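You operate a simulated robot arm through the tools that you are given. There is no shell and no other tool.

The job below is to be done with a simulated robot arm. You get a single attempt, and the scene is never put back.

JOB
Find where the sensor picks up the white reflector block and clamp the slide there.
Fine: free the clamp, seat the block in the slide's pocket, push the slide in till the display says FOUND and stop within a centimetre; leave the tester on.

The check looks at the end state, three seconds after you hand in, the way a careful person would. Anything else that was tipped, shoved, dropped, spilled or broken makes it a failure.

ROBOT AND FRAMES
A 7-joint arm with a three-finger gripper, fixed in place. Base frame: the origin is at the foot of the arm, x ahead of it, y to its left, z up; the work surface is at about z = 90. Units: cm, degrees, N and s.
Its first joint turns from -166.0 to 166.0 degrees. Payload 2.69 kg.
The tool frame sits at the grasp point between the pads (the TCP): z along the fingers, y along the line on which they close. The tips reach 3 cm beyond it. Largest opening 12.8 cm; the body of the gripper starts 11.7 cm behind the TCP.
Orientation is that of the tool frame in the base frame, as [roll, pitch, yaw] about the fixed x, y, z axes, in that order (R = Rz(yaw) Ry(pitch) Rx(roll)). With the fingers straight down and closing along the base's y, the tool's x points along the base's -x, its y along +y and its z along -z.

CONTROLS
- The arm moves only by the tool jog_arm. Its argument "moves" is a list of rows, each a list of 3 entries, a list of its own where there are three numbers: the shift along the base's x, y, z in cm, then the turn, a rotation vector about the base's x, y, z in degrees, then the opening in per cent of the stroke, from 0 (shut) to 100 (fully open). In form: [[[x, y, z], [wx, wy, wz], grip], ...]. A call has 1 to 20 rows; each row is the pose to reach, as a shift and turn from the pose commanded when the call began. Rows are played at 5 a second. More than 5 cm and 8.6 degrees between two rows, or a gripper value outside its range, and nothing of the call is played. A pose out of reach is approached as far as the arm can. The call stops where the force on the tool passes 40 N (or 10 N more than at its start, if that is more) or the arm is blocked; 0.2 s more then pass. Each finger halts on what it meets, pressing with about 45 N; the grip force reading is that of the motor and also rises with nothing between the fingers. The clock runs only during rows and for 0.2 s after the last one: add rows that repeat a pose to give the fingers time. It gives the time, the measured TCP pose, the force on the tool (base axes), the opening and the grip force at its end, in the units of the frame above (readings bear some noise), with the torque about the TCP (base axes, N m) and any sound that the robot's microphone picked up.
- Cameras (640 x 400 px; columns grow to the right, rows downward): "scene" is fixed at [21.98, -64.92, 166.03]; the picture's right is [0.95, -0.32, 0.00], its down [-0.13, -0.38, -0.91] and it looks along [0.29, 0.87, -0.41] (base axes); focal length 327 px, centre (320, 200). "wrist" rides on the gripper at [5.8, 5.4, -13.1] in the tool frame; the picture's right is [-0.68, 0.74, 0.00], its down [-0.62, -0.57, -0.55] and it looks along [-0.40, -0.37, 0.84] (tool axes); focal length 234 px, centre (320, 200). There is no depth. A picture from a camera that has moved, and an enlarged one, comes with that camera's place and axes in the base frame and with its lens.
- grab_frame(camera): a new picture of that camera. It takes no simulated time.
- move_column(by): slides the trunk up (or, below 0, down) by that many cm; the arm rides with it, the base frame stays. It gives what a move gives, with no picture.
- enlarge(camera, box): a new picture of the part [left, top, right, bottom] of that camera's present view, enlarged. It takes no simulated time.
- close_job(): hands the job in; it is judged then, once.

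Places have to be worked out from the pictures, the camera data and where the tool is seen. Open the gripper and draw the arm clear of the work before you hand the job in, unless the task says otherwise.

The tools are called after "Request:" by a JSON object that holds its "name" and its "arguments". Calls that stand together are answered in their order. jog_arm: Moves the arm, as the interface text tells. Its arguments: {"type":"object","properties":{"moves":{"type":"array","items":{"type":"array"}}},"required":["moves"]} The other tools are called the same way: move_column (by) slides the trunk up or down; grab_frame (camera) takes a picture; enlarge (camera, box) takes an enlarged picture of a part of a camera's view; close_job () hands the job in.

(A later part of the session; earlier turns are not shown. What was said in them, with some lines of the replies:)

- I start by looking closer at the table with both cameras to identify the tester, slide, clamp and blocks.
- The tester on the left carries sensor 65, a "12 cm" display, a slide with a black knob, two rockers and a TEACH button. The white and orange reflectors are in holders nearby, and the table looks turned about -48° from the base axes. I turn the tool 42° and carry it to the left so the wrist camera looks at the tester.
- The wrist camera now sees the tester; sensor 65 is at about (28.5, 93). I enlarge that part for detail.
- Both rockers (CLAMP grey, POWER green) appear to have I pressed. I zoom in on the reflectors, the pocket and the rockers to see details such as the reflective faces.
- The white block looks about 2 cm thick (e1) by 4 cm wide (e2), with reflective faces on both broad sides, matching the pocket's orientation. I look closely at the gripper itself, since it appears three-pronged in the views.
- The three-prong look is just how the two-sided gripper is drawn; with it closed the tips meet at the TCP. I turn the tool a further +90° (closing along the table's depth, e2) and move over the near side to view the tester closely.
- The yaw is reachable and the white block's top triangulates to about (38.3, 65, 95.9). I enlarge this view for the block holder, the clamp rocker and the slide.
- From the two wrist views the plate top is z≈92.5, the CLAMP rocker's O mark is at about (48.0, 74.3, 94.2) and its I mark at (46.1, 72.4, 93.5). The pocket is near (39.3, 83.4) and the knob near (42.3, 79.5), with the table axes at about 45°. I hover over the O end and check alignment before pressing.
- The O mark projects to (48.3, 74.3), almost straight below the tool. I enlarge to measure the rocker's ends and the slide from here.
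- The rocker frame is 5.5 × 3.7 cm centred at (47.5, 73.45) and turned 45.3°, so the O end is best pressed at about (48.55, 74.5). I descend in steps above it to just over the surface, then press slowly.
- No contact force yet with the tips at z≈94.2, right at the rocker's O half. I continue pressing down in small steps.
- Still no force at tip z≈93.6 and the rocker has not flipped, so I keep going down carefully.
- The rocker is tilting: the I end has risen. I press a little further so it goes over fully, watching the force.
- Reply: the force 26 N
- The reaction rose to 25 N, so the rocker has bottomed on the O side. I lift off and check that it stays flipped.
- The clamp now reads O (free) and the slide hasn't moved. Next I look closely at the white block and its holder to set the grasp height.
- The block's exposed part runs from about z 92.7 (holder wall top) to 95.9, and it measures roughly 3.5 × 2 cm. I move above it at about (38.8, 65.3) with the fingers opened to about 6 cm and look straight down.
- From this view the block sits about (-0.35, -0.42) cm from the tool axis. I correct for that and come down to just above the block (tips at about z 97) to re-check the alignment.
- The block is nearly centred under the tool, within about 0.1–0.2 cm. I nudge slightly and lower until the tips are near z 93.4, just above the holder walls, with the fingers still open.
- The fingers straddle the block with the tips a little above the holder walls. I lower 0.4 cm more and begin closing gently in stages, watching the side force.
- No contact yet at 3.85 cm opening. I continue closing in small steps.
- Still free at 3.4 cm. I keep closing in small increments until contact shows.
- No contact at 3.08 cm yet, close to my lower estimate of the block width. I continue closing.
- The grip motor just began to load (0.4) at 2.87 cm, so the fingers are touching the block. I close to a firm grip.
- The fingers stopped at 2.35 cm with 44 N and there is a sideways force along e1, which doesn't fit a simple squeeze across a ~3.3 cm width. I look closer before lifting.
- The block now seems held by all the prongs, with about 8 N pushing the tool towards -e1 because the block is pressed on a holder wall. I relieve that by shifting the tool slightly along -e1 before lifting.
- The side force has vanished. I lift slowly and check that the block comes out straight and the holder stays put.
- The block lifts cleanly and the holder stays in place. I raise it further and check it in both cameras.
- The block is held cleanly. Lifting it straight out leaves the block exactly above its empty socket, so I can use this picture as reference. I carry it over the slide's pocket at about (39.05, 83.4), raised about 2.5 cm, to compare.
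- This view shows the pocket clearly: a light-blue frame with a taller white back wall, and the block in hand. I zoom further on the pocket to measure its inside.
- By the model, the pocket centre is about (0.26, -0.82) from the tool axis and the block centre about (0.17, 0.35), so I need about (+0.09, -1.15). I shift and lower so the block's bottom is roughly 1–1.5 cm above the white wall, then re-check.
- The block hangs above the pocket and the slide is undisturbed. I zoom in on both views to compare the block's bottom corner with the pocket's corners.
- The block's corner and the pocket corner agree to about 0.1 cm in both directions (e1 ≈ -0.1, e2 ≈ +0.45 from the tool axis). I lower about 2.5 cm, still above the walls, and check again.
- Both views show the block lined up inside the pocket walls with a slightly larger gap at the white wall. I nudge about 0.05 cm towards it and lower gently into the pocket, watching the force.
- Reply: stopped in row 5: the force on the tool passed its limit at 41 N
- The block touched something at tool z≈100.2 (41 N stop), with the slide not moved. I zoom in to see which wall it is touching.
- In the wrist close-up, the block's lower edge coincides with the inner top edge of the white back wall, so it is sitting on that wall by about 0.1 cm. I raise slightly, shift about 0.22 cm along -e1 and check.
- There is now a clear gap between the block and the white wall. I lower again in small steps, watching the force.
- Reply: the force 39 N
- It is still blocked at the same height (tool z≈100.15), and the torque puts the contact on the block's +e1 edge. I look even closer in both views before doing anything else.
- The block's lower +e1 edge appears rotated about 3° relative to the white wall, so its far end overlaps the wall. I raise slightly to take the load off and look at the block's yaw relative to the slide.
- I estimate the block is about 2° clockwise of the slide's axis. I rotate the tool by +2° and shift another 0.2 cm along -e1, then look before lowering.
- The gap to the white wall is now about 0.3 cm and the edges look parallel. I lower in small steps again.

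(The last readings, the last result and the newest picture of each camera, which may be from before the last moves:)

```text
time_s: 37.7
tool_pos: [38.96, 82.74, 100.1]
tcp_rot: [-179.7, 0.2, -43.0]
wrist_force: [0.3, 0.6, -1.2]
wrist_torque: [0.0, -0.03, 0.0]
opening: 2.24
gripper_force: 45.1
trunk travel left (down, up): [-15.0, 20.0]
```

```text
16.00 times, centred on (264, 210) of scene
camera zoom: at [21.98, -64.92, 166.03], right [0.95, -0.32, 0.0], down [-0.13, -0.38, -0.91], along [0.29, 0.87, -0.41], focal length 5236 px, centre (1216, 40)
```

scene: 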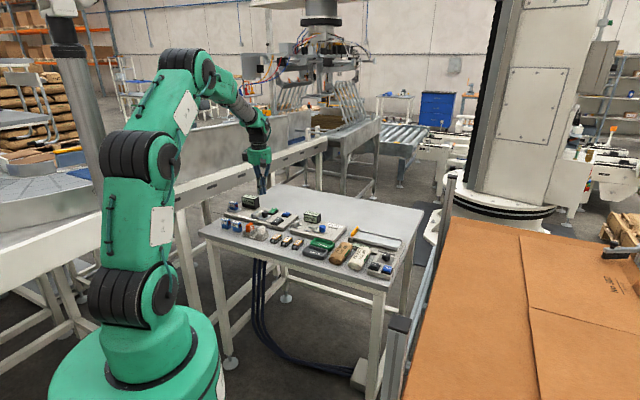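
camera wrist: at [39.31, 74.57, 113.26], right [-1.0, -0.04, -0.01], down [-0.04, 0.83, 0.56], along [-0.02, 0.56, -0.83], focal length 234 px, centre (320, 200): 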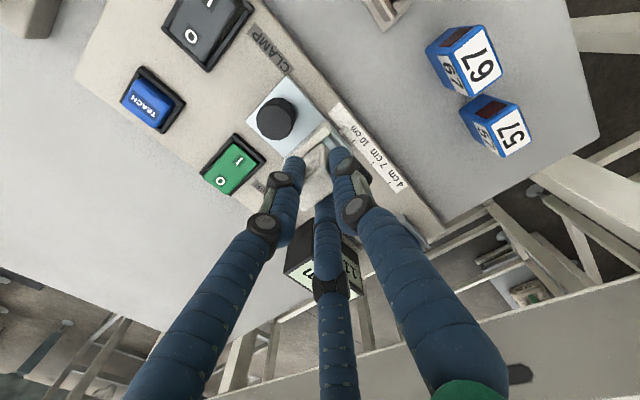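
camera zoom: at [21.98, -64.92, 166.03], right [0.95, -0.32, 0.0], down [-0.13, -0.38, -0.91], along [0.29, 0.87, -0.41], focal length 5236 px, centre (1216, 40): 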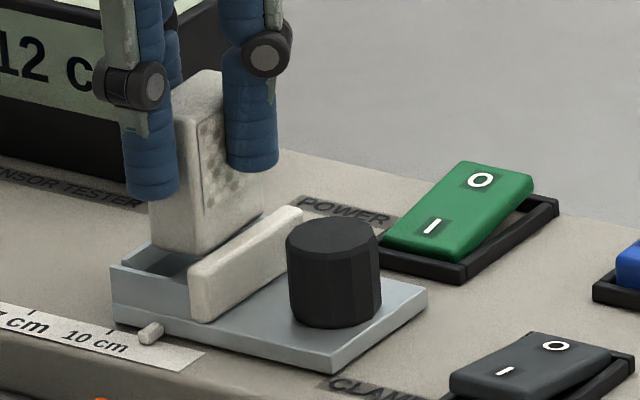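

No contact now at the level where it was blocked before; the block is entering the pocket. I continue down carefully.

Request:
{"name": "jog_arm", "arguments": {"moves": [[[0, 0, -0.2], [0, 0, 0], 12], [[0, 0, -0.4], [0, 0, 0], 12], [[0, 0, -0.6], [0, 0, 0], 12], [[0, 0, -0.6], [0, 0, 0], 12]]}}

Request:
{"name": "enlarge", "arguments": {"camera": "wrist", "box": [295, 110, 350, 165]}}

Request:
{"name": "enlarge", "arguments": {"camera": "scene", "box": [257, 204, 271, 216]}}

```text
time_s: 38.7
tool_pos: [38.86, 82.67, 99.35]
tcp_rot: [-179.7, 0.1, -43.0]
wrist_force: [-0.1, 0.1, -0.4]
wrist_torque: [0.04, -0.03, 0.01]
opening: 2.26
gripper_force: 45.1
trunk travel left (down, up): [-15.0, 20.0]
```

```text
7.27 times, centred on (322, 138) of wrist
camera zoom: at [39.48, 74.7, 112.43], right [-1.0, -0.08, 0.0], down [-0.07, 0.83, 0.55], along [-0.04, 0.55, -0.83], focal length 1703 px, centre (302, 654)
```

zoom: 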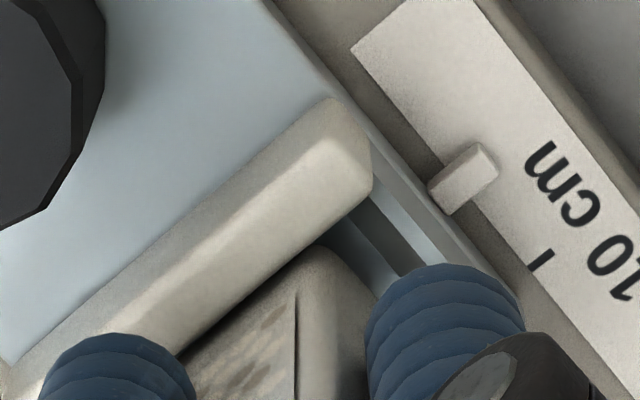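

```text
16.00 times, centred on (264, 210) of scene
camera zoom: at [21.98, -64.92, 166.03], right [0.95, -0.32, 0.0], down [-0.13, -0.38, -0.91], along [0.29, 0.87, -0.41], focal length 5236 px, centre (1216, 40)
```

zoom: 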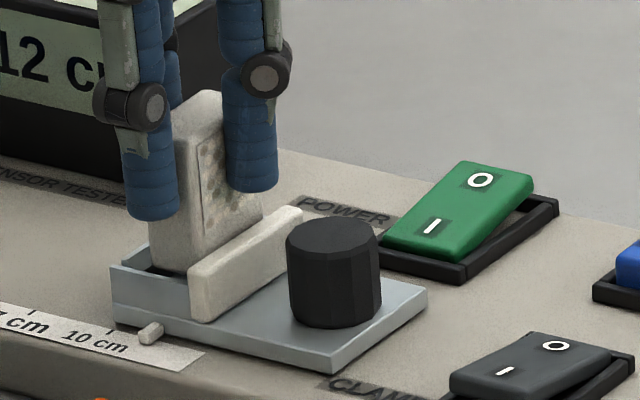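

The block is going in with no resistance. I continue down in small steps until it meets the floor.

Request:
{"name": "jog_arm", "arguments": {"moves": [[[0, 0, -0.2], [0, 0, 0], 12], [[0, 0, -0.4], [0, 0, 0], 12], [[0, 0, -0.6], [0, 0, 0], 12], [[0, 0, -0.6], [0, 0, 0], 12]]}}

Request:
{"name": "enlarge", "arguments": {"camera": "scene", "box": [257, 204, 271, 216]}}

Request:
{"name": "enlarge", "arguments": {"camera": "wrist", "box": [295, 110, 350, 165]}}

```text
time_s: 39.7
tool_pos: [38.89, 82.81, 98.76]
tcp_rot: [-179.8, 0.1, -42.9]
wrist_force: [-1.4, -2.0, -0.2]
wrist_torque: [-0.08, 0.08, -0.04]
opening: 2.24
gripper_force: 44.9
trunk travel left (down, up): [-15.0, 20.0]
```

```text
16.00 times, centred on (264, 210) of scene
camera zoom: at [21.98, -64.92, 166.03], right [0.95, -0.32, 0.0], down [-0.13, -0.38, -0.91], along [0.29, 0.87, -0.41], focal length 5236 px, centre (1216, 40)
```

zoom: 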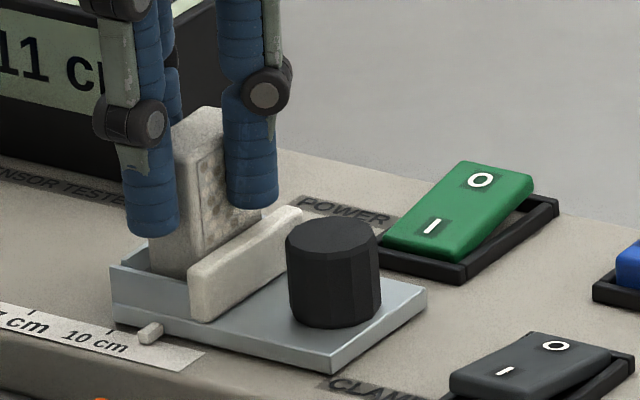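

```text
7.27 times, centred on (322, 138) of wrist
camera zoom: at [39.44, 74.75, 111.85], right [-1.0, -0.08, 0.0], down [-0.07, 0.83, 0.55], along [-0.04, 0.55, -0.83], focal length 1703 px, centre (302, 654)
```

zoom: 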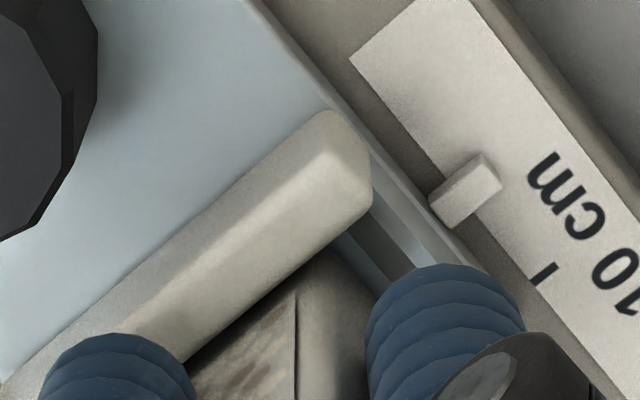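

The block is well inside the pocket with a slight side force along -e2. I shift 0.08 cm that way and lower to the floor.

Request:
{"name": "jog_arm", "arguments": {"moves": [[[-0.05, -0.06, 0], [0, 0, 0], 12], [[-0.05, -0.06, -0.2], [0, 0, 0], 12], [[-0.05, -0.06, -0.4], [0, 0, 0], 12], [[-0.05, -0.06, -0.4], [0, 0, 0], 12]]}}

Request:
{"name": "enlarge", "arguments": {"camera": "scene", "box": [257, 204, 271, 216]}}

```text
time_s: 40.7
tool_pos: [38.84, 82.66, 98.59]
tcp_rot: [-179.6, 0.1, -42.9]
wrist_force: [-1.8, -2.4, 5.6]
wrist_torque: [-0.13, 0.1, -0.02]
opening: 2.24
gripper_force: 44.8
trunk travel left (down, up): [-15.0, 20.0]
```

```text
16.00 times, centred on (264, 210) of scene
camera zoom: at [21.98, -64.92, 166.03], right [0.95, -0.32, 0.0], down [-0.13, -0.38, -0.91], along [0.29, 0.87, -0.41], focal length 5236 px, centre (1216, 40)
```

zoom: 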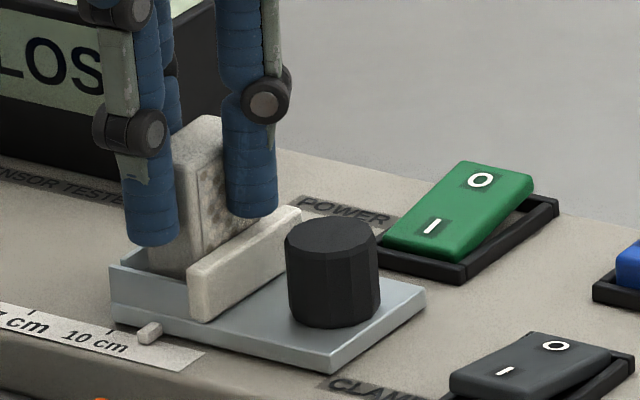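

The display changed to "LOST" and I feel the floor (5.6 N), so the block is seated. I open the fingers only slightly to release it and check before lifting.

Request:
{"name": "jog_arm", "arguments": {"moves": [[[0, 0, 0], [0, 0, 0], 17], [[0, 0, 0], [0, 0, 0], 19], [[0, 0, 0], [0, 0, 0], 22], [[0, 0, 0], [0, 0, 0], 26], [[0, 0, 0], [0, 0, 0], 26]]}}

Request:
{"name": "enlarge", "arguments": {"camera": "scene", "box": [254, 200, 274, 216]}}

Request:
{"name": "enlarge", "arguments": {"camera": "wrist", "box": [285, 110, 355, 220]}}

```text
time_s: 41.9
tool_pos: [38.87, 82.65, 98.36]
tcp_rot: [-179.7, 0.1, -43.0]
wrist_force: [0.4, 0.9, -0.7]
wrist_torque: [-0.02, -0.03, -0.03]
opening: 3.33
gripper_force: 0.1
trunk travel left (down, up): [-15.0, 20.0]
```

```text
16.00 times, centred on (264, 208) of scene
camera zoom: at [21.98, -64.92, 166.03], right [0.95, -0.32, 0.0], down [-0.13, -0.38, -0.91], along [0.29, 0.87, -0.41], focal length 5236 px, centre (1216, 72)
```

zoom: 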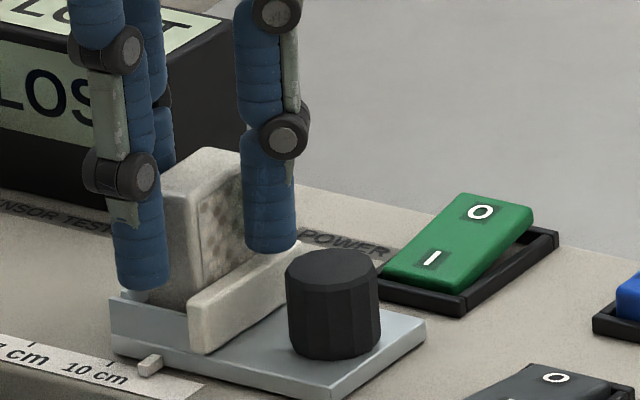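

```text
3.64 times, centred on (320, 165) of wrist
camera zoom: at [39.43, 74.77, 111.45], right [-1.0, -0.08, 0.0], down [-0.07, 0.83, 0.55], along [-0.04, 0.55, -0.83], focal length 852 px, centre (320, 327)
```

zoom: 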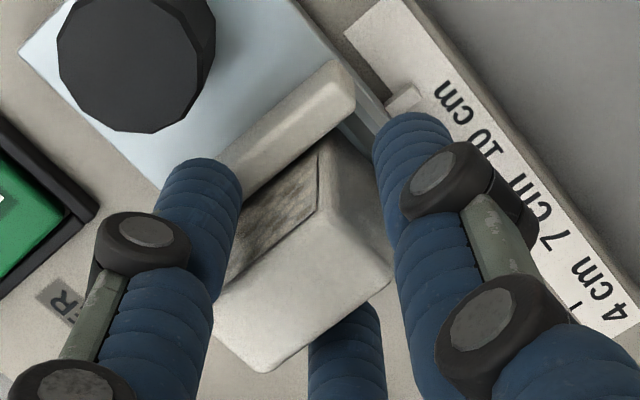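

The fingers are open at 3.3 cm and the block stands in the pocket. I lift straight up slowly and verify the block stays.

Request:
{"name": "jog_arm", "arguments": {"moves": [[[0, 0, 0.5], [0, 0, 0], 27], [[0, 0, 1.2], [0, 0, 0], 27], [[0, 0, 2.2], [0, 0, 0], 27], [[0, 0, 3.5], [0, 0, 0], 27], [[0, 0, 3.5], [0, 0, 0], 27]]}}

Request:
{"name": "enlarge", "arguments": {"camera": "scene", "box": [250, 196, 278, 222]}}

Request:
{"name": "enlarge", "arguments": {"camera": "wrist", "box": [285, 100, 355, 210]}}

```text
time_s: 43.1
tool_pos: [38.77, 82.63, 101.83]
tcp_rot: [-179.7, 0.1, -43.0]
wrist_force: [1.0, 0.8, 0.9]
wrist_torque: [0.02, 0.01, 0.01]
opening: 3.46
gripper_force: 0.0
trunk travel left (down, up): [-15.0, 20.0]
```

```text
15.38 times, centred on (264, 209) of scene
camera zoom: at [21.98, -64.92, 166.03], right [0.95, -0.32, 0.0], down [-0.13, -0.38, -0.91], along [0.29, 0.87, -0.41], focal length 5034 px, centre (1182, 62)
```

zoom: 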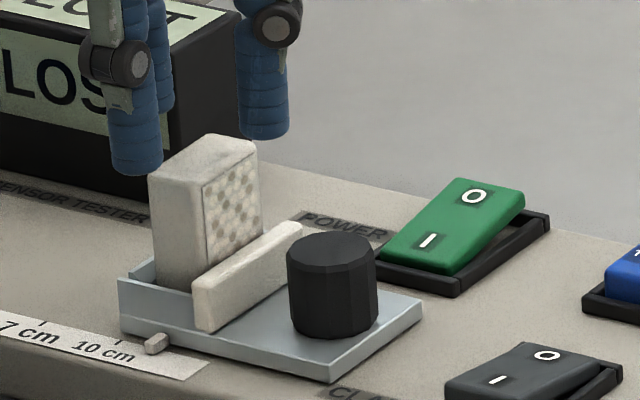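

```text
3.64 times, centred on (320, 155) of wrist
camera zoom: at [39.34, 74.67, 114.91], right [-1.0, -0.08, 0.0], down [-0.07, 0.83, 0.55], along [-0.04, 0.55, -0.83], focal length 852 px, centre (320, 364)
```

zoom: 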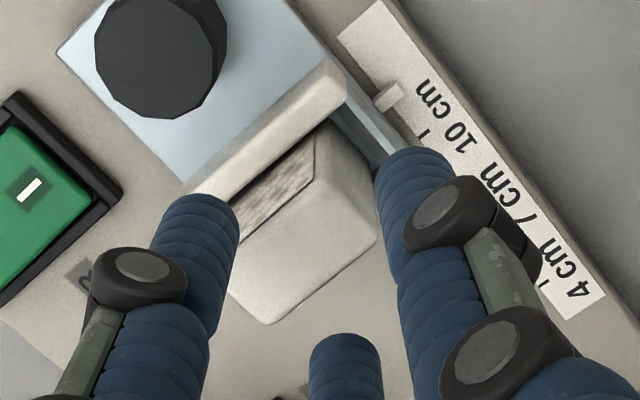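

The white block stands upright in the pocket and the display says LOST. Now I raise, close the fingers, turn back by 2° and go to the free spot on the +e1 side of the knob, which is at about (42.65, 79.5), to push it.

Request:
{"name": "jog_arm", "arguments": {"moves": [[[0, 0, 2.5], [0, 0, 0], 27], [[0, 0, 4.5], [0, 0, -1], 20], [[2, -2, 4.5], [0, 0, -2], 10], [[4.5, -4.5, 4.5], [0, 0, -2], 0], [[6.1, -6.0, 4.5], [0, 0, -2], 0], [[6.1, -6.0, 4.5], [0, 0, -2], 0], [[6.1, -6.0, 4.5], [0, 0, -2], 0]]}}

Request:
{"name": "grab_frame", "arguments": {"camera": "wrist"}}

Request:
{"name": "enlarge", "arguments": {"camera": "wrist", "box": [240, 70, 400, 190]}}

Request:
{"name": "enlarge", "arguments": {"camera": "scene", "box": [225, 185, 295, 235]}}

```text
time_s: 44.7
tool_pos: [44.75, 76.49, 106.29]
tcp_rot: [-179.7, 0.1, -44.9]
wrist_force: [-0.4, -0.5, 0.4]
wrist_torque: [-0.04, 0.03, -0.03]
opening: 0.23
gripper_force: 31.7
trunk travel left (down, up): [-15.0, 20.0]
```

```text
taken
camera wrist: at [45.15, 68.55, 119.37], right [-1.0, -0.04, 0.0], down [-0.04, 0.83, 0.55], along [-0.02, 0.55, -0.83], focal length 234 px, centre (320, 200)
```

wrist: 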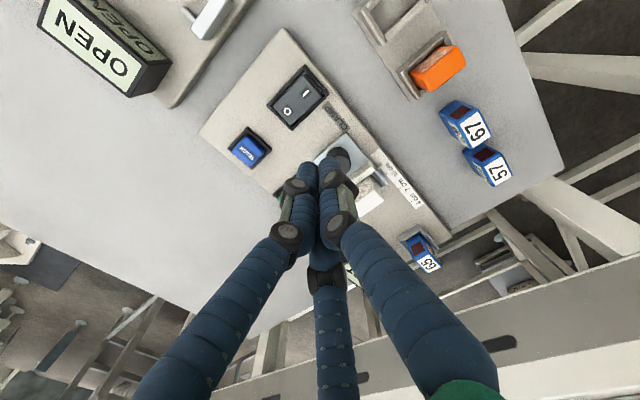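

```text
3.33 times, centred on (320, 130) of wrist
camera zoom: at [45.15, 68.55, 119.37], right [-1.0, -0.04, 0.0], down [-0.04, 0.83, 0.55], along [-0.02, 0.55, -0.83], focal length 781 px, centre (320, 433)
```

zoom: 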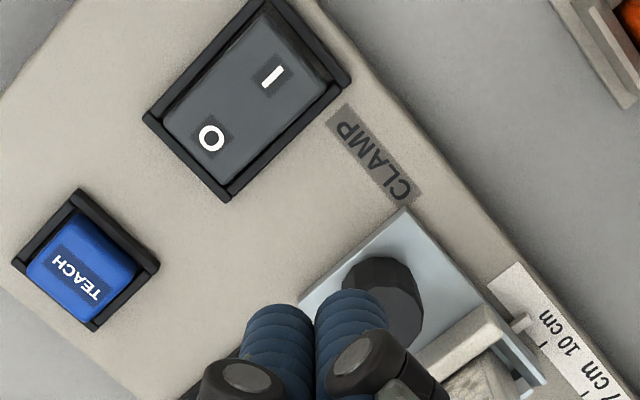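

```text
8.00 times, centred on (260, 210) of scene
camera zoom: at [21.98, -64.92, 166.03], right [0.95, -0.32, 0.0], down [-0.13, -0.38, -0.91], along [0.29, 0.87, -0.41], focal length 2618 px, centre (800, 120)
```

zoom: 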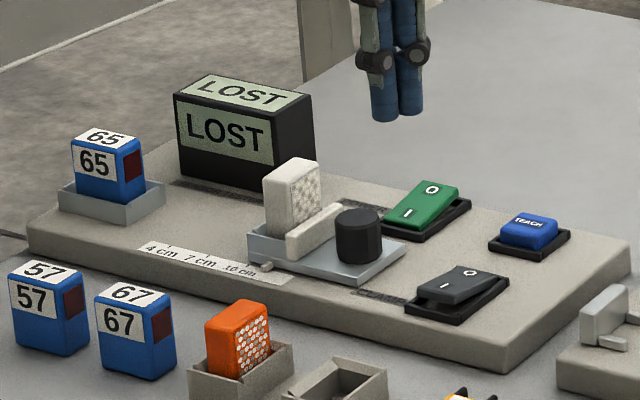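

The fingers are over the clear area between the clamp rocker and the knob, about 3.6 cm behind the knob's centre. I lower to tool z≈97.1 (tips about 94.1, below the knob's top but above the slide plate).

Request:
{"name": "jog_arm", "arguments": {"moves": [[[0, 0, -3], [0, 0, 0], 0], [[0, 0, -5.5], [0, 0, 0], 0], [[0, 0, -7.5], [0, 0, 0], 0], [[0, 0, -8.5], [0, 0, 0], 0], [[0, 0, -9.2], [0, 0, 0], 0], [[0, 0, -9.2], [0, 0, 0], 0]]}}

Request:
{"name": "enlarge", "arguments": {"camera": "wrist", "box": [260, 90, 400, 200]}}

Request:
{"name": "enlarge", "arguments": {"camera": "scene", "box": [240, 190, 300, 235]}}

```text
time_s: 46.1
tool_pos: [44.92, 76.64, 97.03]
tcp_rot: [-179.7, 0.1, -45.0]
wrist_force: [0.1, 0.1, 0.4]
wrist_torque: [0.01, 0.0, 0.0]
opening: 0.22
gripper_force: 31.5
trunk travel left (down, up): [-15.0, 20.0]
```

```text
3.64 times, centred on (330, 145) of wrist
camera zoom: at [45.35, 68.58, 110.26], right [-1.0, -0.04, 0.0], down [-0.04, 0.83, 0.55], along [-0.02, 0.55, -0.83], focal length 852 px, centre (284, 400)
```

zoom: 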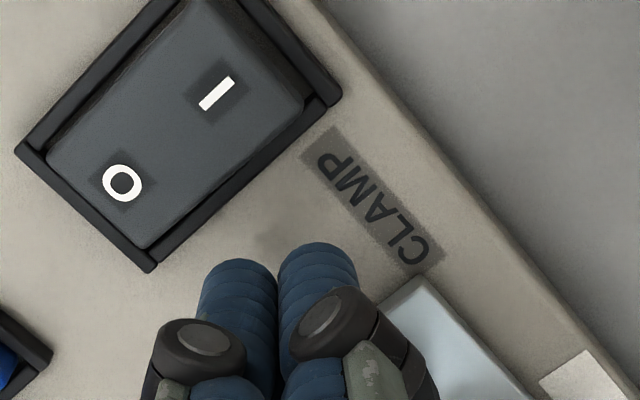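

```text
8.89 times, centred on (270, 212) of scene
camera zoom: at [21.98, -64.92, 166.03], right [0.95, -0.32, 0.0], down [-0.13, -0.38, -0.91], along [0.29, 0.87, -0.41], focal length 2909 px, centre (764, 89)
```

zoom: 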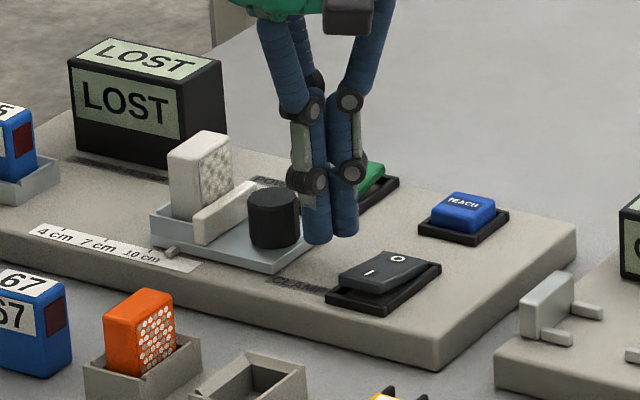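

The closed fingers stand just behind the knob. I push along -e1 in small steps and watch the display and pointer.

Request:
{"name": "jog_arm", "arguments": {"moves": [[[-0.14, 0.14, 0], [0, 0, 0], 0], [[-0.28, 0.28, 0], [0, 0, 0], 0], [[-0.42, 0.42, 0], [0, 0, 0], 0], [[-0.57, 0.57, 0], [0, 0, 0], 0], [[-0.57, 0.57, 0], [0, 0, 0], 0]]}}

Request:
{"name": "enlarge", "arguments": {"camera": "scene", "box": [240, 190, 300, 235]}}

```text
time_s: 47.3
tool_pos: [44.55, 77.19, 97.16]
tcp_rot: [-179.7, 0.2, -45.0]
wrist_force: [0.4, 0.3, 0.2]
wrist_torque: [-0.02, 0.01, -0.01]
opening: 0.21
gripper_force: 31.5
trunk travel left (down, up): [-15.0, 20.0]
```

```text
8.89 times, centred on (270, 212) of scene
camera zoom: at [21.98, -64.92, 166.03], right [0.95, -0.32, 0.0], down [-0.13, -0.38, -0.91], along [0.29, 0.87, -0.41], focal length 2909 px, centre (764, 89)
```

zoom: 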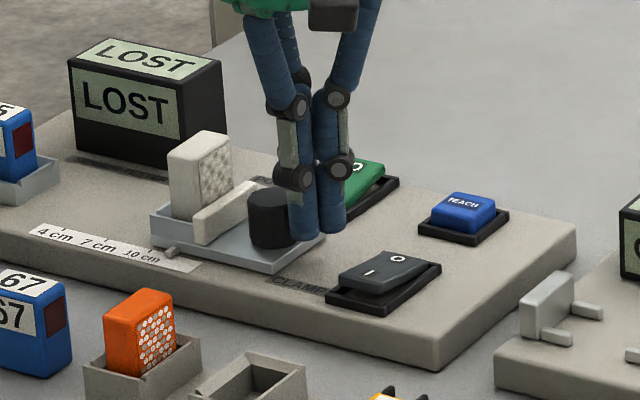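

The fingers look about to touch the knob, with no force yet. I continue in small steps.

Request:
{"name": "jog_arm", "arguments": {"moves": [[[-0.11, 0.11, 0], [0, 0, 0], 0], [[-0.21, 0.21, 0], [0, 0, 0], 0], [[-0.32, 0.32, 0], [0, 0, 0], 0], [[-0.42, 0.42, 0], [0, 0, 0], 0], [[-0.42, 0.42, 0], [0, 0, 0], 0]]}}

Request:
{"name": "enlarge", "arguments": {"camera": "scene", "box": [240, 190, 300, 235]}}

```text
time_s: 48.5
tool_pos: [43.96, 77.52, 97.06]
tcp_rot: [-179.7, 0.1, -45.0]
wrist_force: [-0.8, 0.4, -0.7]
wrist_torque: [-0.01, 0.0, -0.02]
opening: 0.23
gripper_force: 31.9
trunk travel left (down, up): [-15.0, 20.0]
```

```text
8.89 times, centred on (270, 212) of scene
camera zoom: at [21.98, -64.92, 166.03], right [0.95, -0.32, 0.0], down [-0.13, -0.38, -0.91], along [0.29, 0.87, -0.41], focal length 2909 px, centre (764, 89)
```

zoom: 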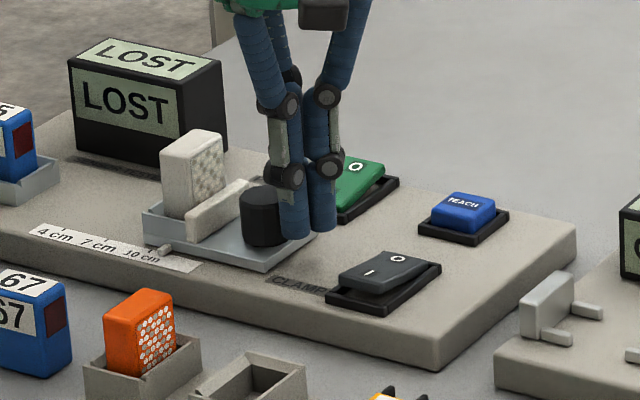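

The slide now moves with the fingers, at almost no force. I keep pushing slowly, half a centimetre per call, and check the display each time.

Request:
{"name": "jog_arm", "arguments": {"moves": [[[-0.07, 0.07, 0], [0, 0, 0], 0], [[-0.14, 0.14, 0], [0, 0, 0], 0], [[-0.21, 0.21, 0], [0, 0, 0], 0], [[-0.28, 0.28, 0], [0, 0, 0], 0], [[-0.35, 0.35, 0], [0, 0, 0], 0], [[-0.35, 0.35, 0], [0, 0, 0], 0]]}}

Request:
{"name": "enlarge", "arguments": {"camera": "scene", "box": [225, 190, 285, 235]}}

```text
time_s: 49.9
tool_pos: [43.6, 78.09, 97.13]
tcp_rot: [-179.8, 0.1, -45.1]
wrist_force: [-0.3, -0.2, 0.2]
wrist_torque: [0.01, 0.01, 0.02]
opening: 0.21
gripper_force: 31.4
trunk travel left (down, up): [-15.0, 20.0]
```

```text
8.89 times, centred on (255, 212) of scene
camera zoom: at [21.98, -64.92, 166.03], right [0.95, -0.32, 0.0], down [-0.13, -0.38, -0.91], along [0.29, 0.87, -0.41], focal length 2909 px, centre (898, 89)
```

zoom: 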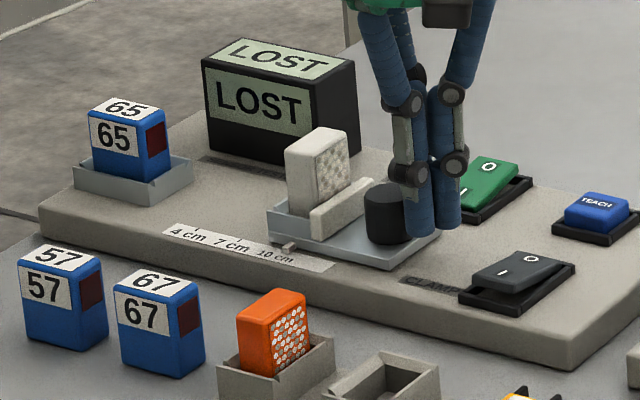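

The slide follows smoothly and the display still says LOST. I go on another half centimetre.

Request:
{"name": "jog_arm", "arguments": {"moves": [[[-0.07, 0.07, 0], [0, 0, 0], 0], [[-0.14, 0.14, 0], [0, 0, 0], 0], [[-0.21, 0.21, 0], [0, 0, 0], 0], [[-0.28, 0.28, 0], [0, 0, 0], 0], [[-0.35, 0.35, 0], [0, 0, 0], 0], [[-0.35, 0.35, 0], [0, 0, 0], 0]]}}

Request:
{"name": "enlarge", "arguments": {"camera": "scene", "box": [225, 190, 285, 235]}}

```text
time_s: 51.3
tool_pos: [43.18, 78.22, 97.14]
tcp_rot: [-179.7, 0.1, -45.0]
wrist_force: [1.7, -2.6, -0.9]
wrist_torque: [-0.05, -0.02, -0.05]
opening: 0.2
gripper_force: 31.5
trunk travel left (down, up): [-15.0, 20.0]
```

```text
8.89 times, centred on (255, 212) of scene
camera zoom: at [21.98, -64.92, 166.03], right [0.95, -0.32, 0.0], down [-0.13, -0.38, -0.91], along [0.29, 0.87, -0.41], focal length 2909 px, centre (898, 89)
```

zoom: 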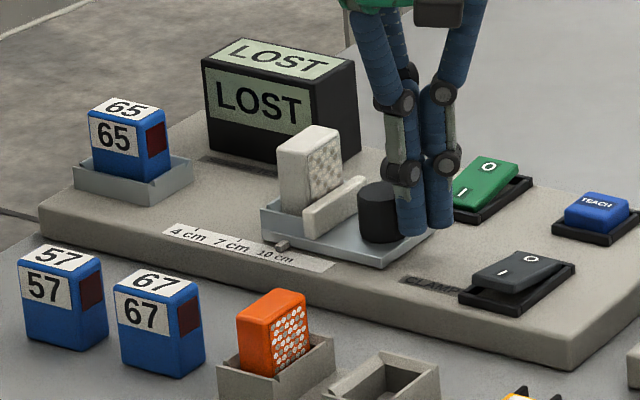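

Still LOST, pointer near the 10 cm tick, push force about 3 N. I continue.

Request:
{"name": "jog_arm", "arguments": {"moves": [[[-0.07, 0.07, 0], [0, 0, 0], 0], [[-0.14, 0.14, 0], [0, 0, 0], 0], [[-0.21, 0.21, 0], [0, 0, 0], 0], [[-0.28, 0.28, 0], [0, 0, 0], 0], [[-0.35, 0.35, 0], [0, 0, 0], 0], [[-0.35, 0.35, 0], [0, 0, 0], 0]]}}

Request:
{"name": "enlarge", "arguments": {"camera": "scene", "box": [225, 190, 285, 235]}}

```text
time_s: 52.7
tool_pos: [42.99, 78.7, 97.16]
tcp_rot: [-179.8, 0.1, -45.0]
wrist_force: [0.2, 0.2, 0.0]
wrist_torque: [0.0, 0.03, -0.01]
opening: 0.23
gripper_force: 31.2
trunk travel left (down, up): [-15.0, 20.0]
```

```text
8.89 times, centred on (255, 212) of scene
camera zoom: at [21.98, -64.92, 166.03], right [0.95, -0.32, 0.0], down [-0.13, -0.38, -0.91], along [0.29, 0.87, -0.41], focal length 2909 px, centre (898, 89)
```

zoom: 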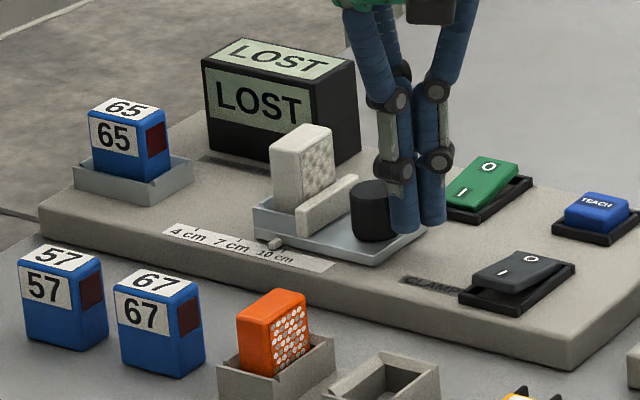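

Still LOST with the pointer passing the 10 cm area. I continue half a centimetre at a time.

Request:
{"name": "jog_arm", "arguments": {"moves": [[[-0.07, 0.07, 0], [0, 0, 0], 0], [[-0.14, 0.14, 0], [0, 0, 0], 0], [[-0.21, 0.21, 0], [0, 0, 0], 0], [[-0.28, 0.28, 0], [0, 0, 0], 0], [[-0.35, 0.35, 0], [0, 0, 0], 0], [[-0.35, 0.35, 0], [0, 0, 0], 0]]}}

Request:
{"name": "enlarge", "arguments": {"camera": "scene", "box": [225, 190, 285, 235]}}

```text
time_s: 54.1
tool_pos: [42.55, 78.95, 97.11]
tcp_rot: [-179.7, 0.1, -45.0]
wrist_force: [-0.1, 0.7, -0.5]
wrist_torque: [-0.01, -0.01, 0.01]
opening: 0.23
gripper_force: 31.2
trunk travel left (down, up): [-15.0, 20.0]
```

```text
8.89 times, centred on (255, 212) of scene
camera zoom: at [21.98, -64.92, 166.03], right [0.95, -0.32, 0.0], down [-0.13, -0.38, -0.91], along [0.29, 0.87, -0.41], focal length 2909 px, centre (898, 89)
```

zoom: 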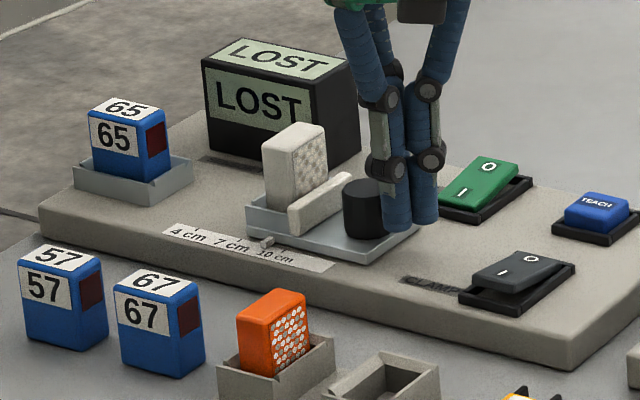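

The display still says LOST with the pointer between 10 and 7 cm. I continue pushing.

Request:
{"name": "jog_arm", "arguments": {"moves": [[[-0.07, 0.07, 0], [0, 0, 0], 0], [[-0.14, 0.14, 0], [0, 0, 0], 0], [[-0.21, 0.21, 0], [0, 0, 0], 0], [[-0.28, 0.28, 0], [0, 0, 0], 0], [[-0.35, 0.35, 0], [0, 0, 0], 0], [[-0.35, 0.35, 0], [0, 0, 0], 0]]}}

Request:
{"name": "enlarge", "arguments": {"camera": "scene", "box": [225, 190, 285, 235]}}

```text
time_s: 55.5
tool_pos: [42.38, 79.34, 97.05]
tcp_rot: [-179.7, 0.1, -45.0]
wrist_force: [-0.1, 0.0, 0.1]
wrist_torque: [-0.01, 0.03, 0.01]
opening: 0.21
gripper_force: 31.3
trunk travel left (down, up): [-15.0, 20.0]
```

```text
8.89 times, centred on (255, 212) of scene
camera zoom: at [21.98, -64.92, 166.03], right [0.95, -0.32, 0.0], down [-0.13, -0.38, -0.91], along [0.29, 0.87, -0.41], focal length 2909 px, centre (898, 89)
```

zoom: 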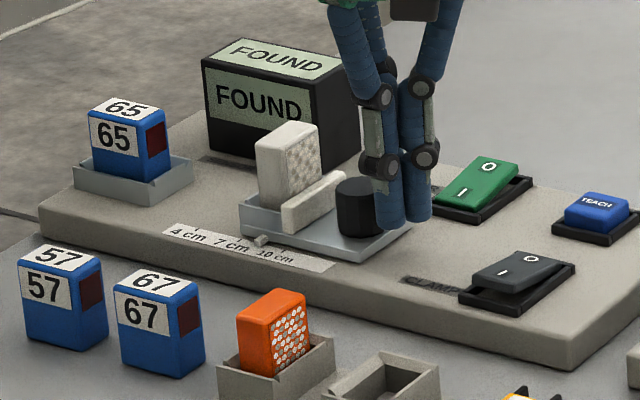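

The display now says FOUND, within the last half centimetre of travel. I stop here, back the fingers off the knob along +e1, and rise clear.

Request:
{"name": "jog_arm", "arguments": {"moves": [[[0.14, -0.14, 0], [0, 0, 0], 0], [[0.35, -0.35, 0], [0, 0, 0], 0], [[0.7, -0.7, 0], [0, 0, 0], 0], [[0.7, -0.7, 2], [0, 0, 0], 0], [[0.7, -0.7, 5], [0, 0, 0], 0], [[0.7, -0.7, 8], [0, 0, 0], 0], [[0.7, -0.7, 8], [0, 0, 0], 0]]}}

Request:
{"name": "enlarge", "arguments": {"camera": "scene", "box": [225, 190, 285, 235]}}

Request:
{"name": "enlarge", "arguments": {"camera": "scene", "box": [240, 205, 264, 223]}}

```text
time_s: 57.1
tool_pos: [43.02, 78.73, 105.12]
tcp_rot: [-179.7, 0.0, -45.0]
wrist_force: [-0.5, 0.5, 0.5]
wrist_torque: [0.01, -0.01, -0.01]
opening: 0.18
gripper_force: 31.3
trunk travel left (down, up): [-15.0, 20.0]
```

```text
8.89 times, centred on (255, 212) of scene
camera zoom: at [21.98, -64.92, 166.03], right [0.95, -0.32, 0.0], down [-0.13, -0.38, -0.91], along [0.29, 0.87, -0.41], focal length 2909 px, centre (898, 89)
```

zoom: 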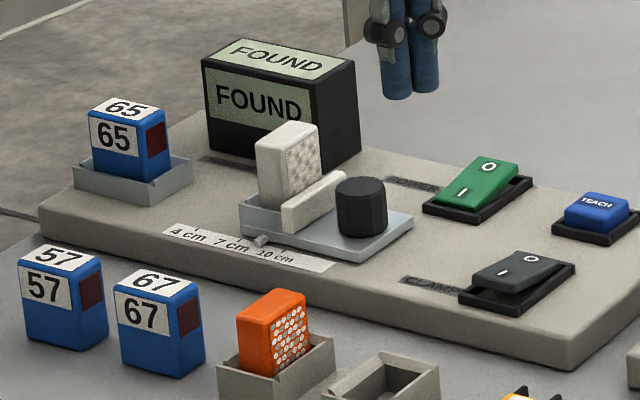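

```text
16.00 times, centred on (252, 214) of scene
camera zoom: at [21.98, -64.92, 166.03], right [0.95, -0.32, 0.0], down [-0.13, -0.38, -0.91], along [0.29, 0.87, -0.41], focal length 5236 px, centre (1408, -24)
```

zoom: 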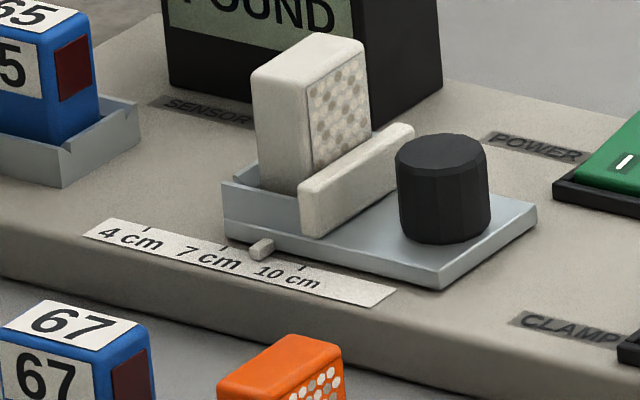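

FOUND holds and the slide stays put. Now I move over the I end of the CLAMP rocker, at about (46.5, 72.45), and check alignment.

Request:
{"name": "jog_arm", "arguments": {"moves": [[[0.9, -1.6, 0], [0, 0, 0], 0], [[1.8, -3.2, 0], [0, 0, 0], 0], [[2.7, -4.8, 0], [0, 0, 0], 0], [[3.48, -6.28, 0], [0, 0, 0], 0], [[3.48, -6.28, 0], [0, 0, 0], 0]]}}

Request:
{"name": "enlarge", "arguments": {"camera": "wrist", "box": [240, 70, 400, 190]}}

Request:
{"name": "enlarge", "arguments": {"camera": "scene", "box": [240, 190, 300, 235]}}

```text
time_s: 58.3
tool_pos: [46.51, 72.38, 105.14]
tcp_rot: [-179.7, 0.1, -44.9]
wrist_force: [0.5, 0.6, 0.2]
wrist_torque: [0.0, 0.0, -0.01]
opening: 0.2
gripper_force: 31.5
trunk travel left (down, up): [-15.0, 20.0]
```

```text
3.33 times, centred on (320, 130) of wrist
camera zoom: at [46.89, 64.27, 118.25], right [-1.0, -0.04, 0.0], down [-0.04, 0.83, 0.55], along [-0.02, 0.55, -0.83], focal length 781 px, centre (320, 433)
```

zoom: 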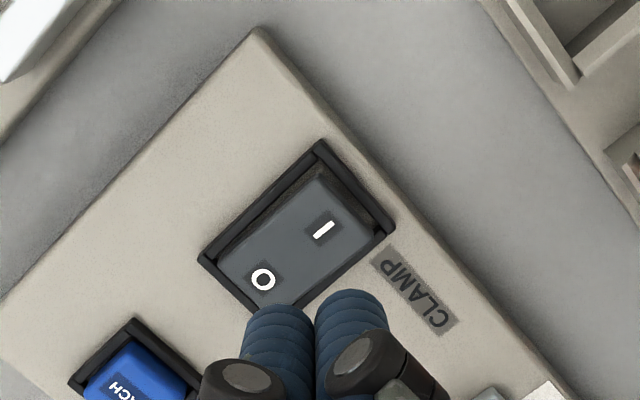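

```text
8.89 times, centred on (270, 212) of scene
camera zoom: at [21.98, -64.92, 166.03], right [0.95, -0.32, 0.0], down [-0.13, -0.38, -0.91], along [0.29, 0.87, -0.41], focal length 2909 px, centre (764, 89)
```

zoom: 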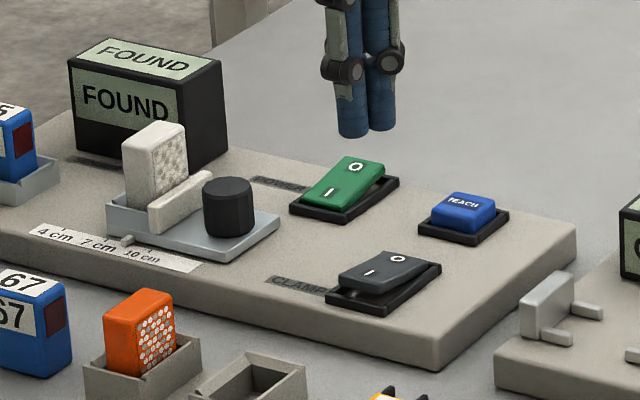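

The tool is right over the I mark, symmetric to where I pressed O. I lower and press in small steps.

Request:
{"name": "jog_arm", "arguments": {"moves": [[[-0.05, -0.05, -3], [0, 0, 0], 0], [[-0.05, -0.05, -5.5], [0, 0, 0], 0], [[-0.05, -0.05, -7], [0, 0, 0], 0], [[-0.05, -0.05, -7.5], [0, 0, 0], 0], [[-0.05, -0.05, -8], [0, 0, 0], 0], [[-0.05, -0.05, -8.3], [0, 0, 0], 0], [[-0.05, -0.05, -8.5], [0, 0, 0], 0], [[-0.05, -0.05, -8.5], [0, 0, 0], 0]]}}

Request:
{"name": "enlarge", "arguments": {"camera": "scene", "box": [240, 195, 300, 240]}}

```text
time_s: 60.1
tool_pos: [46.39, 72.4, 96.55]
tcp_rot: [-179.7, 0.0, -45.0]
wrist_force: [0.7, -0.2, 0.3]
wrist_torque: [0.0, 0.02, 0.03]
opening: 0.23
gripper_force: 31.4
trunk travel left (down, up): [-15.0, 20.0]
```

```text
8.89 times, centred on (270, 218) of scene
camera zoom: at [21.98, -64.92, 166.03], right [0.95, -0.32, 0.0], down [-0.13, -0.38, -0.91], along [0.29, 0.87, -0.41], focal length 2909 px, centre (764, 44)
```

zoom: 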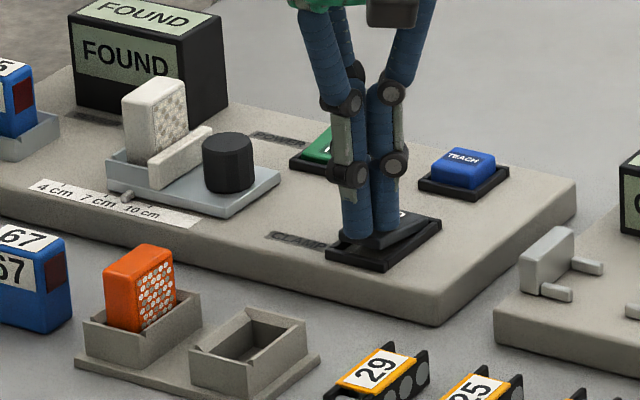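

No strong reaction yet at tool z 96.55. I press further in 0.15 cm steps.

Request:
{"name": "jog_arm", "arguments": {"moves": [[[0, 0, -0.15], [0, 0, 0], 0], [[0, 0, -0.3], [0, 0, 0], 0], [[0, 0, -0.45], [0, 0, 0], 0], [[0, 0, -0.45], [0, 0, 0], 0]]}}

Request:
{"name": "enlarge", "arguments": {"camera": "scene", "box": [240, 195, 300, 240]}}

Request:
{"name": "enlarge", "arguments": {"camera": "wrist", "box": [260, 90, 390, 190]}}

```text
time_s: 61.1
tool_pos: [46.38, 72.31, 96.11]
tcp_rot: [-179.8, 0.1, -45.0]
wrist_force: [-1.1, -0.2, -0.4]
wrist_torque: [0.01, 0.02, -0.06]
opening: 0.21
gripper_force: 31.0
trunk travel left (down, up): [-15.0, 20.0]
```

```text
8.89 times, centred on (270, 218) of scene
camera zoom: at [21.98, -64.92, 166.03], right [0.95, -0.32, 0.0], down [-0.13, -0.38, -0.91], along [0.29, 0.87, -0.41], focal length 2909 px, centre (764, 44)
```

zoom: 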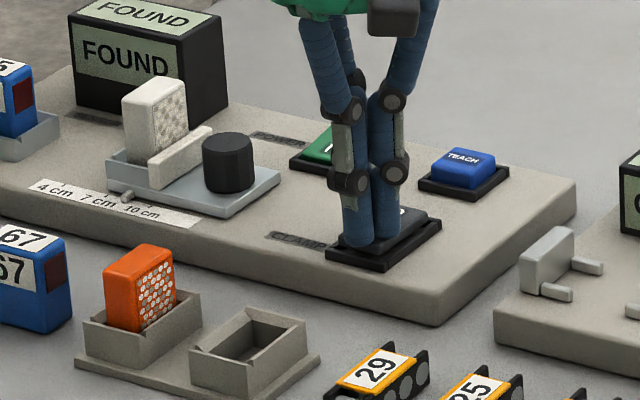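

```text
4.00 times, centred on (325, 140) of wrist
camera zoom: at [46.68, 64.32, 109.35], right [-1.0, -0.04, 0.0], down [-0.04, 0.83, 0.55], along [-0.02, 0.55, -0.83], focal length 937 px, centre (300, 440)
```

zoom: 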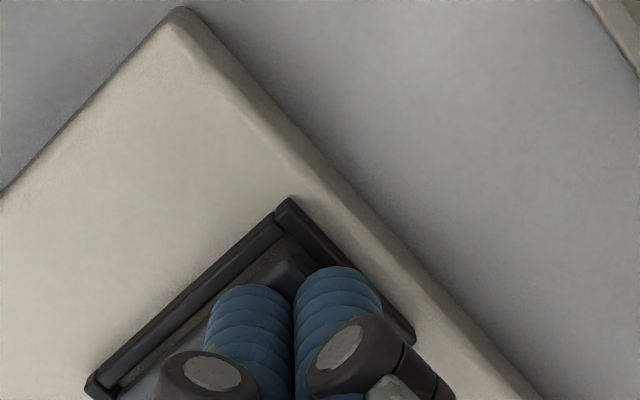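

The rocker is tilting towards I. I press a bit more until it bottoms.

Request:
{"name": "jog_arm", "arguments": {"moves": [[[0, 0, -0.1], [0, 0, 0], 0], [[0, 0, -0.2], [0, 0, 0], 0], [[0, 0, -0.3], [0, 0, 0], 0], [[0, 0, -0.3], [0, 0, 0], 0]]}}

Request:
{"name": "enlarge", "arguments": {"camera": "scene", "box": [240, 195, 300, 240]}}

```text
time_s: 62.1
tool_pos: [46.34, 72.19, 96.13]
tcp_rot: [-179.7, 0.2, -45.1]
wrist_force: [0.0, -6.1, 16.2]
wrist_torque: [-0.05, -0.13, -0.05]
opening: 0.21
gripper_force: 31.6
trunk travel left (down, up): [-15.0, 20.0]
```

```text
8.89 times, centred on (270, 218) of scene
camera zoom: at [21.98, -64.92, 166.03], right [0.95, -0.32, 0.0], down [-0.13, -0.38, -0.91], along [0.29, 0.87, -0.41], focal length 2909 px, centre (764, 44)
```

zoom: 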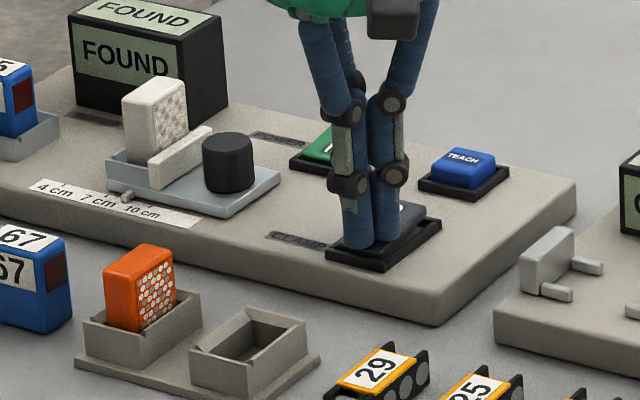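

The reaction is 16 N and the O end now stands raised, so the rocker has gone over to I. I lift off and verify.

Request:
{"name": "jog_arm", "arguments": {"moves": [[[0, 0, 0.5], [0, 0, 0], 0], [[0, 0, 2], [0, 0, 0], 0], [[0, 0, 5], [0, 0, 0], 0], [[0, 0, 9], [0, 0, 0], 0], [[0, 0, 9], [0, 0, 0], 0]]}}

Request:
{"name": "enlarge", "arguments": {"camera": "scene", "box": [240, 195, 300, 240]}}

Request:
{"name": "enlarge", "arguments": {"camera": "scene", "box": [270, 212, 294, 230]}}

Request:
{"name": "enlarge", "arguments": {"camera": "wrist", "box": [240, 70, 400, 190]}}

```text
time_s: 63.3
tool_pos: [46.11, 72.22, 104.7]
tcp_rot: [-179.7, 0.2, -45.0]
wrist_force: [0.4, -1.8, 0.2]
wrist_torque: [0.02, -0.02, 0.04]
opening: 0.23
gripper_force: 31.1
trunk travel left (down, up): [-15.0, 20.0]
```

```text
8.89 times, centred on (270, 218) of scene
camera zoom: at [21.98, -64.92, 166.03], right [0.95, -0.32, 0.0], down [-0.13, -0.38, -0.91], along [0.29, 0.87, -0.41], focal length 2909 px, centre (764, 44)
```

zoom: 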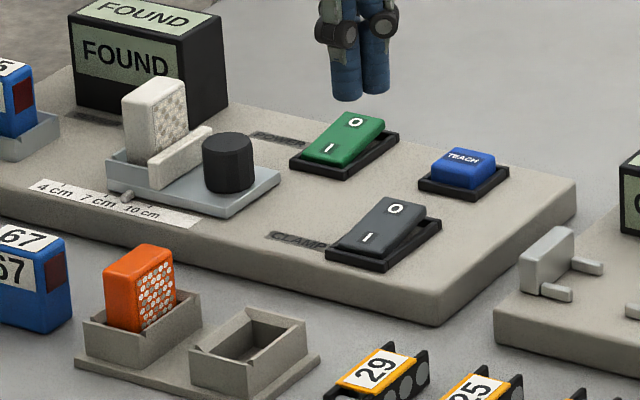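

```text
16.00 times, centred on (282, 221) of scene
camera zoom: at [21.98, -64.92, 166.03], right [0.95, -0.32, 0.0], down [-0.13, -0.38, -0.91], along [0.29, 0.87, -0.41], focal length 5236 px, centre (928, -136)
```

zoom: 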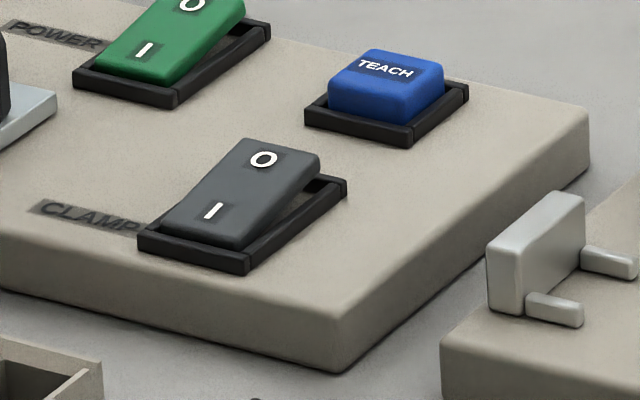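

```text
3.33 times, centred on (320, 130) of wrist
camera zoom: at [46.55, 64.26, 117.87], right [-1.0, -0.04, 0.0], down [-0.04, 0.83, 0.55], along [-0.02, 0.55, -0.83], focal length 781 px, centre (320, 433)
```

zoom: 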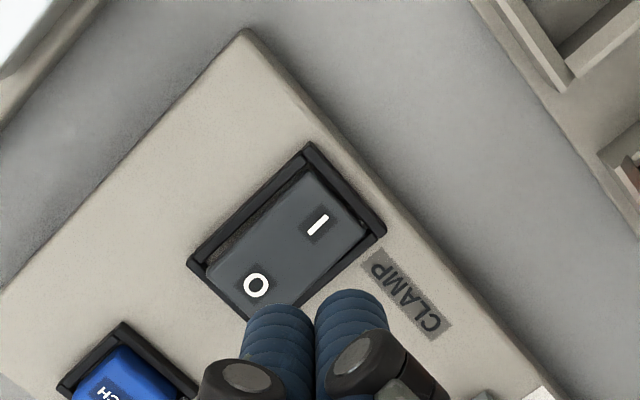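

The clamp is at I, POWER is at I and the display reads FOUND with the slide in place. I raise the arm, draw it back from the table and open the gripper.

Request:
{"name": "jog_arm", "arguments": {"moves": [[[0, 0, 4], [0, 0, 0], 0], [[0, 0, 8], [0, 0, 0], 0], [[0, 0, 12], [0, 0, 0], 0], [[0, 0, 16], [0, 0, 0], 0], [[0, 0, 20], [0, 0, 0], 0], [[0, -4, 21], [0, 0, 0], 20], [[0, -8, 22], [0, 0, 0], 40], [[0, -12, 22], [0, 0, 0], 60], [[0, -16, 22], [0, 0, 0], 80], [[0, -20, 22], [0, 0, 0], 100], [[0, -24, 22], [0, 0, 0], 100], [[0, -24, 22], [0, 0, 0], 100]]}}

Request:
{"name": "grab_frame", "arguments": {"camera": "scene"}}

Request:
{"name": "enlarge", "arguments": {"camera": "scene", "box": [215, 185, 315, 250]}}

Request:
{"name": "enlarge", "arguments": {"camera": "scene", "box": [236, 203, 266, 225]}}

```text
time_s: 65.9
tool_pos: [46.49, 48.28, 126.89]
tcp_rot: [-179.7, 0.0, -45.0]
wrist_force: [0.3, -0.5, -0.2]
wrist_torque: [0.05, -0.01, 0.01]
opening: 12.79
gripper_force: 0.1
trunk travel left (down, up): [-15.0, 20.0]
```

```text
taken
```

scene: 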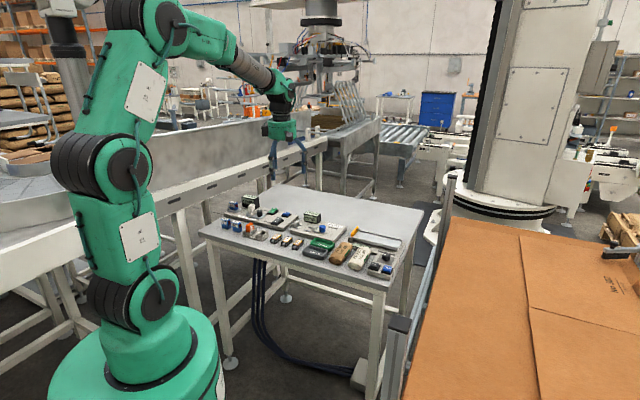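

```text
6.15 times, centred on (265, 218) of scene
camera zoom: at [21.98, -64.92, 166.03], right [0.95, -0.32, 0.0], down [-0.13, -0.38, -0.91], along [0.29, 0.87, -0.41], focal length 2014 px, centre (658, 92)
```

zoom: 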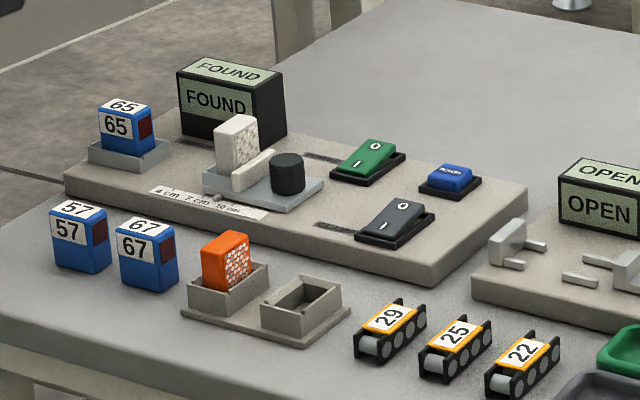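

```text
16.00 times, centred on (251, 214) of scene
camera zoom: at [21.98, -64.92, 166.03], right [0.95, -0.32, 0.0], down [-0.13, -0.38, -0.91], along [0.29, 0.87, -0.41], focal length 5236 px, centre (1424, -24)
```

zoom: 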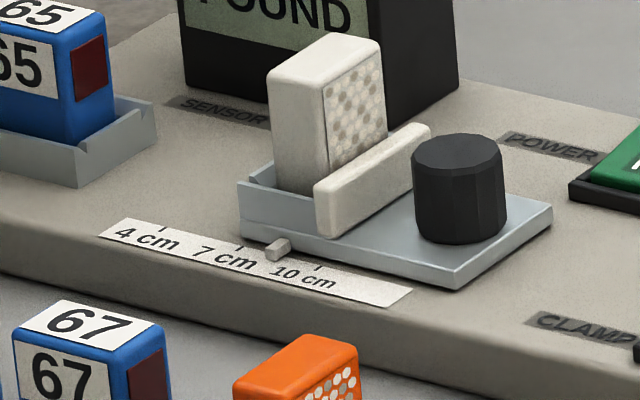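

The display reads FOUND, the clamp and power rockers are both at I, and the white block sits in the pocket. Nothing else has moved, and the arm is clear with the gripper open, so I hand the job in.

Request:
{"name": "close_job", "arguments": {}}

```text
The job is handed in.
```

The slide is clamped where the sensor picks up the white reflector block. At hand-in the display read FOUND, with the slide's pointer between the 7 and 10 cm marks.

- **Clamp:** I pressed the rocker to O to free the slide, then back to I once FOUND appeared. It stayed at I.
- **Block:** The white block stands seated in the slide's pocket. While I was lowering it in, it caught on the pocket's white back wall twice and a press reached about 40 N. I realigned it and it went in without resistance, and I saw no damage.
- **Position:** I pushed the slide in about half a centimetre at a time. FOUND came up during the last of those steps, so it stopped at most about 0.5 cm past the pick-up point, inside the one-centimetre limit.
- **Tester:** It is still on. I did not touch the POWER rocker or the TEACH button.

The other parts on the bench look undisturbed in the last pictures. The arm is drawn back with the gripper open. The hand-in was accepted, but I have not seen the check's result.
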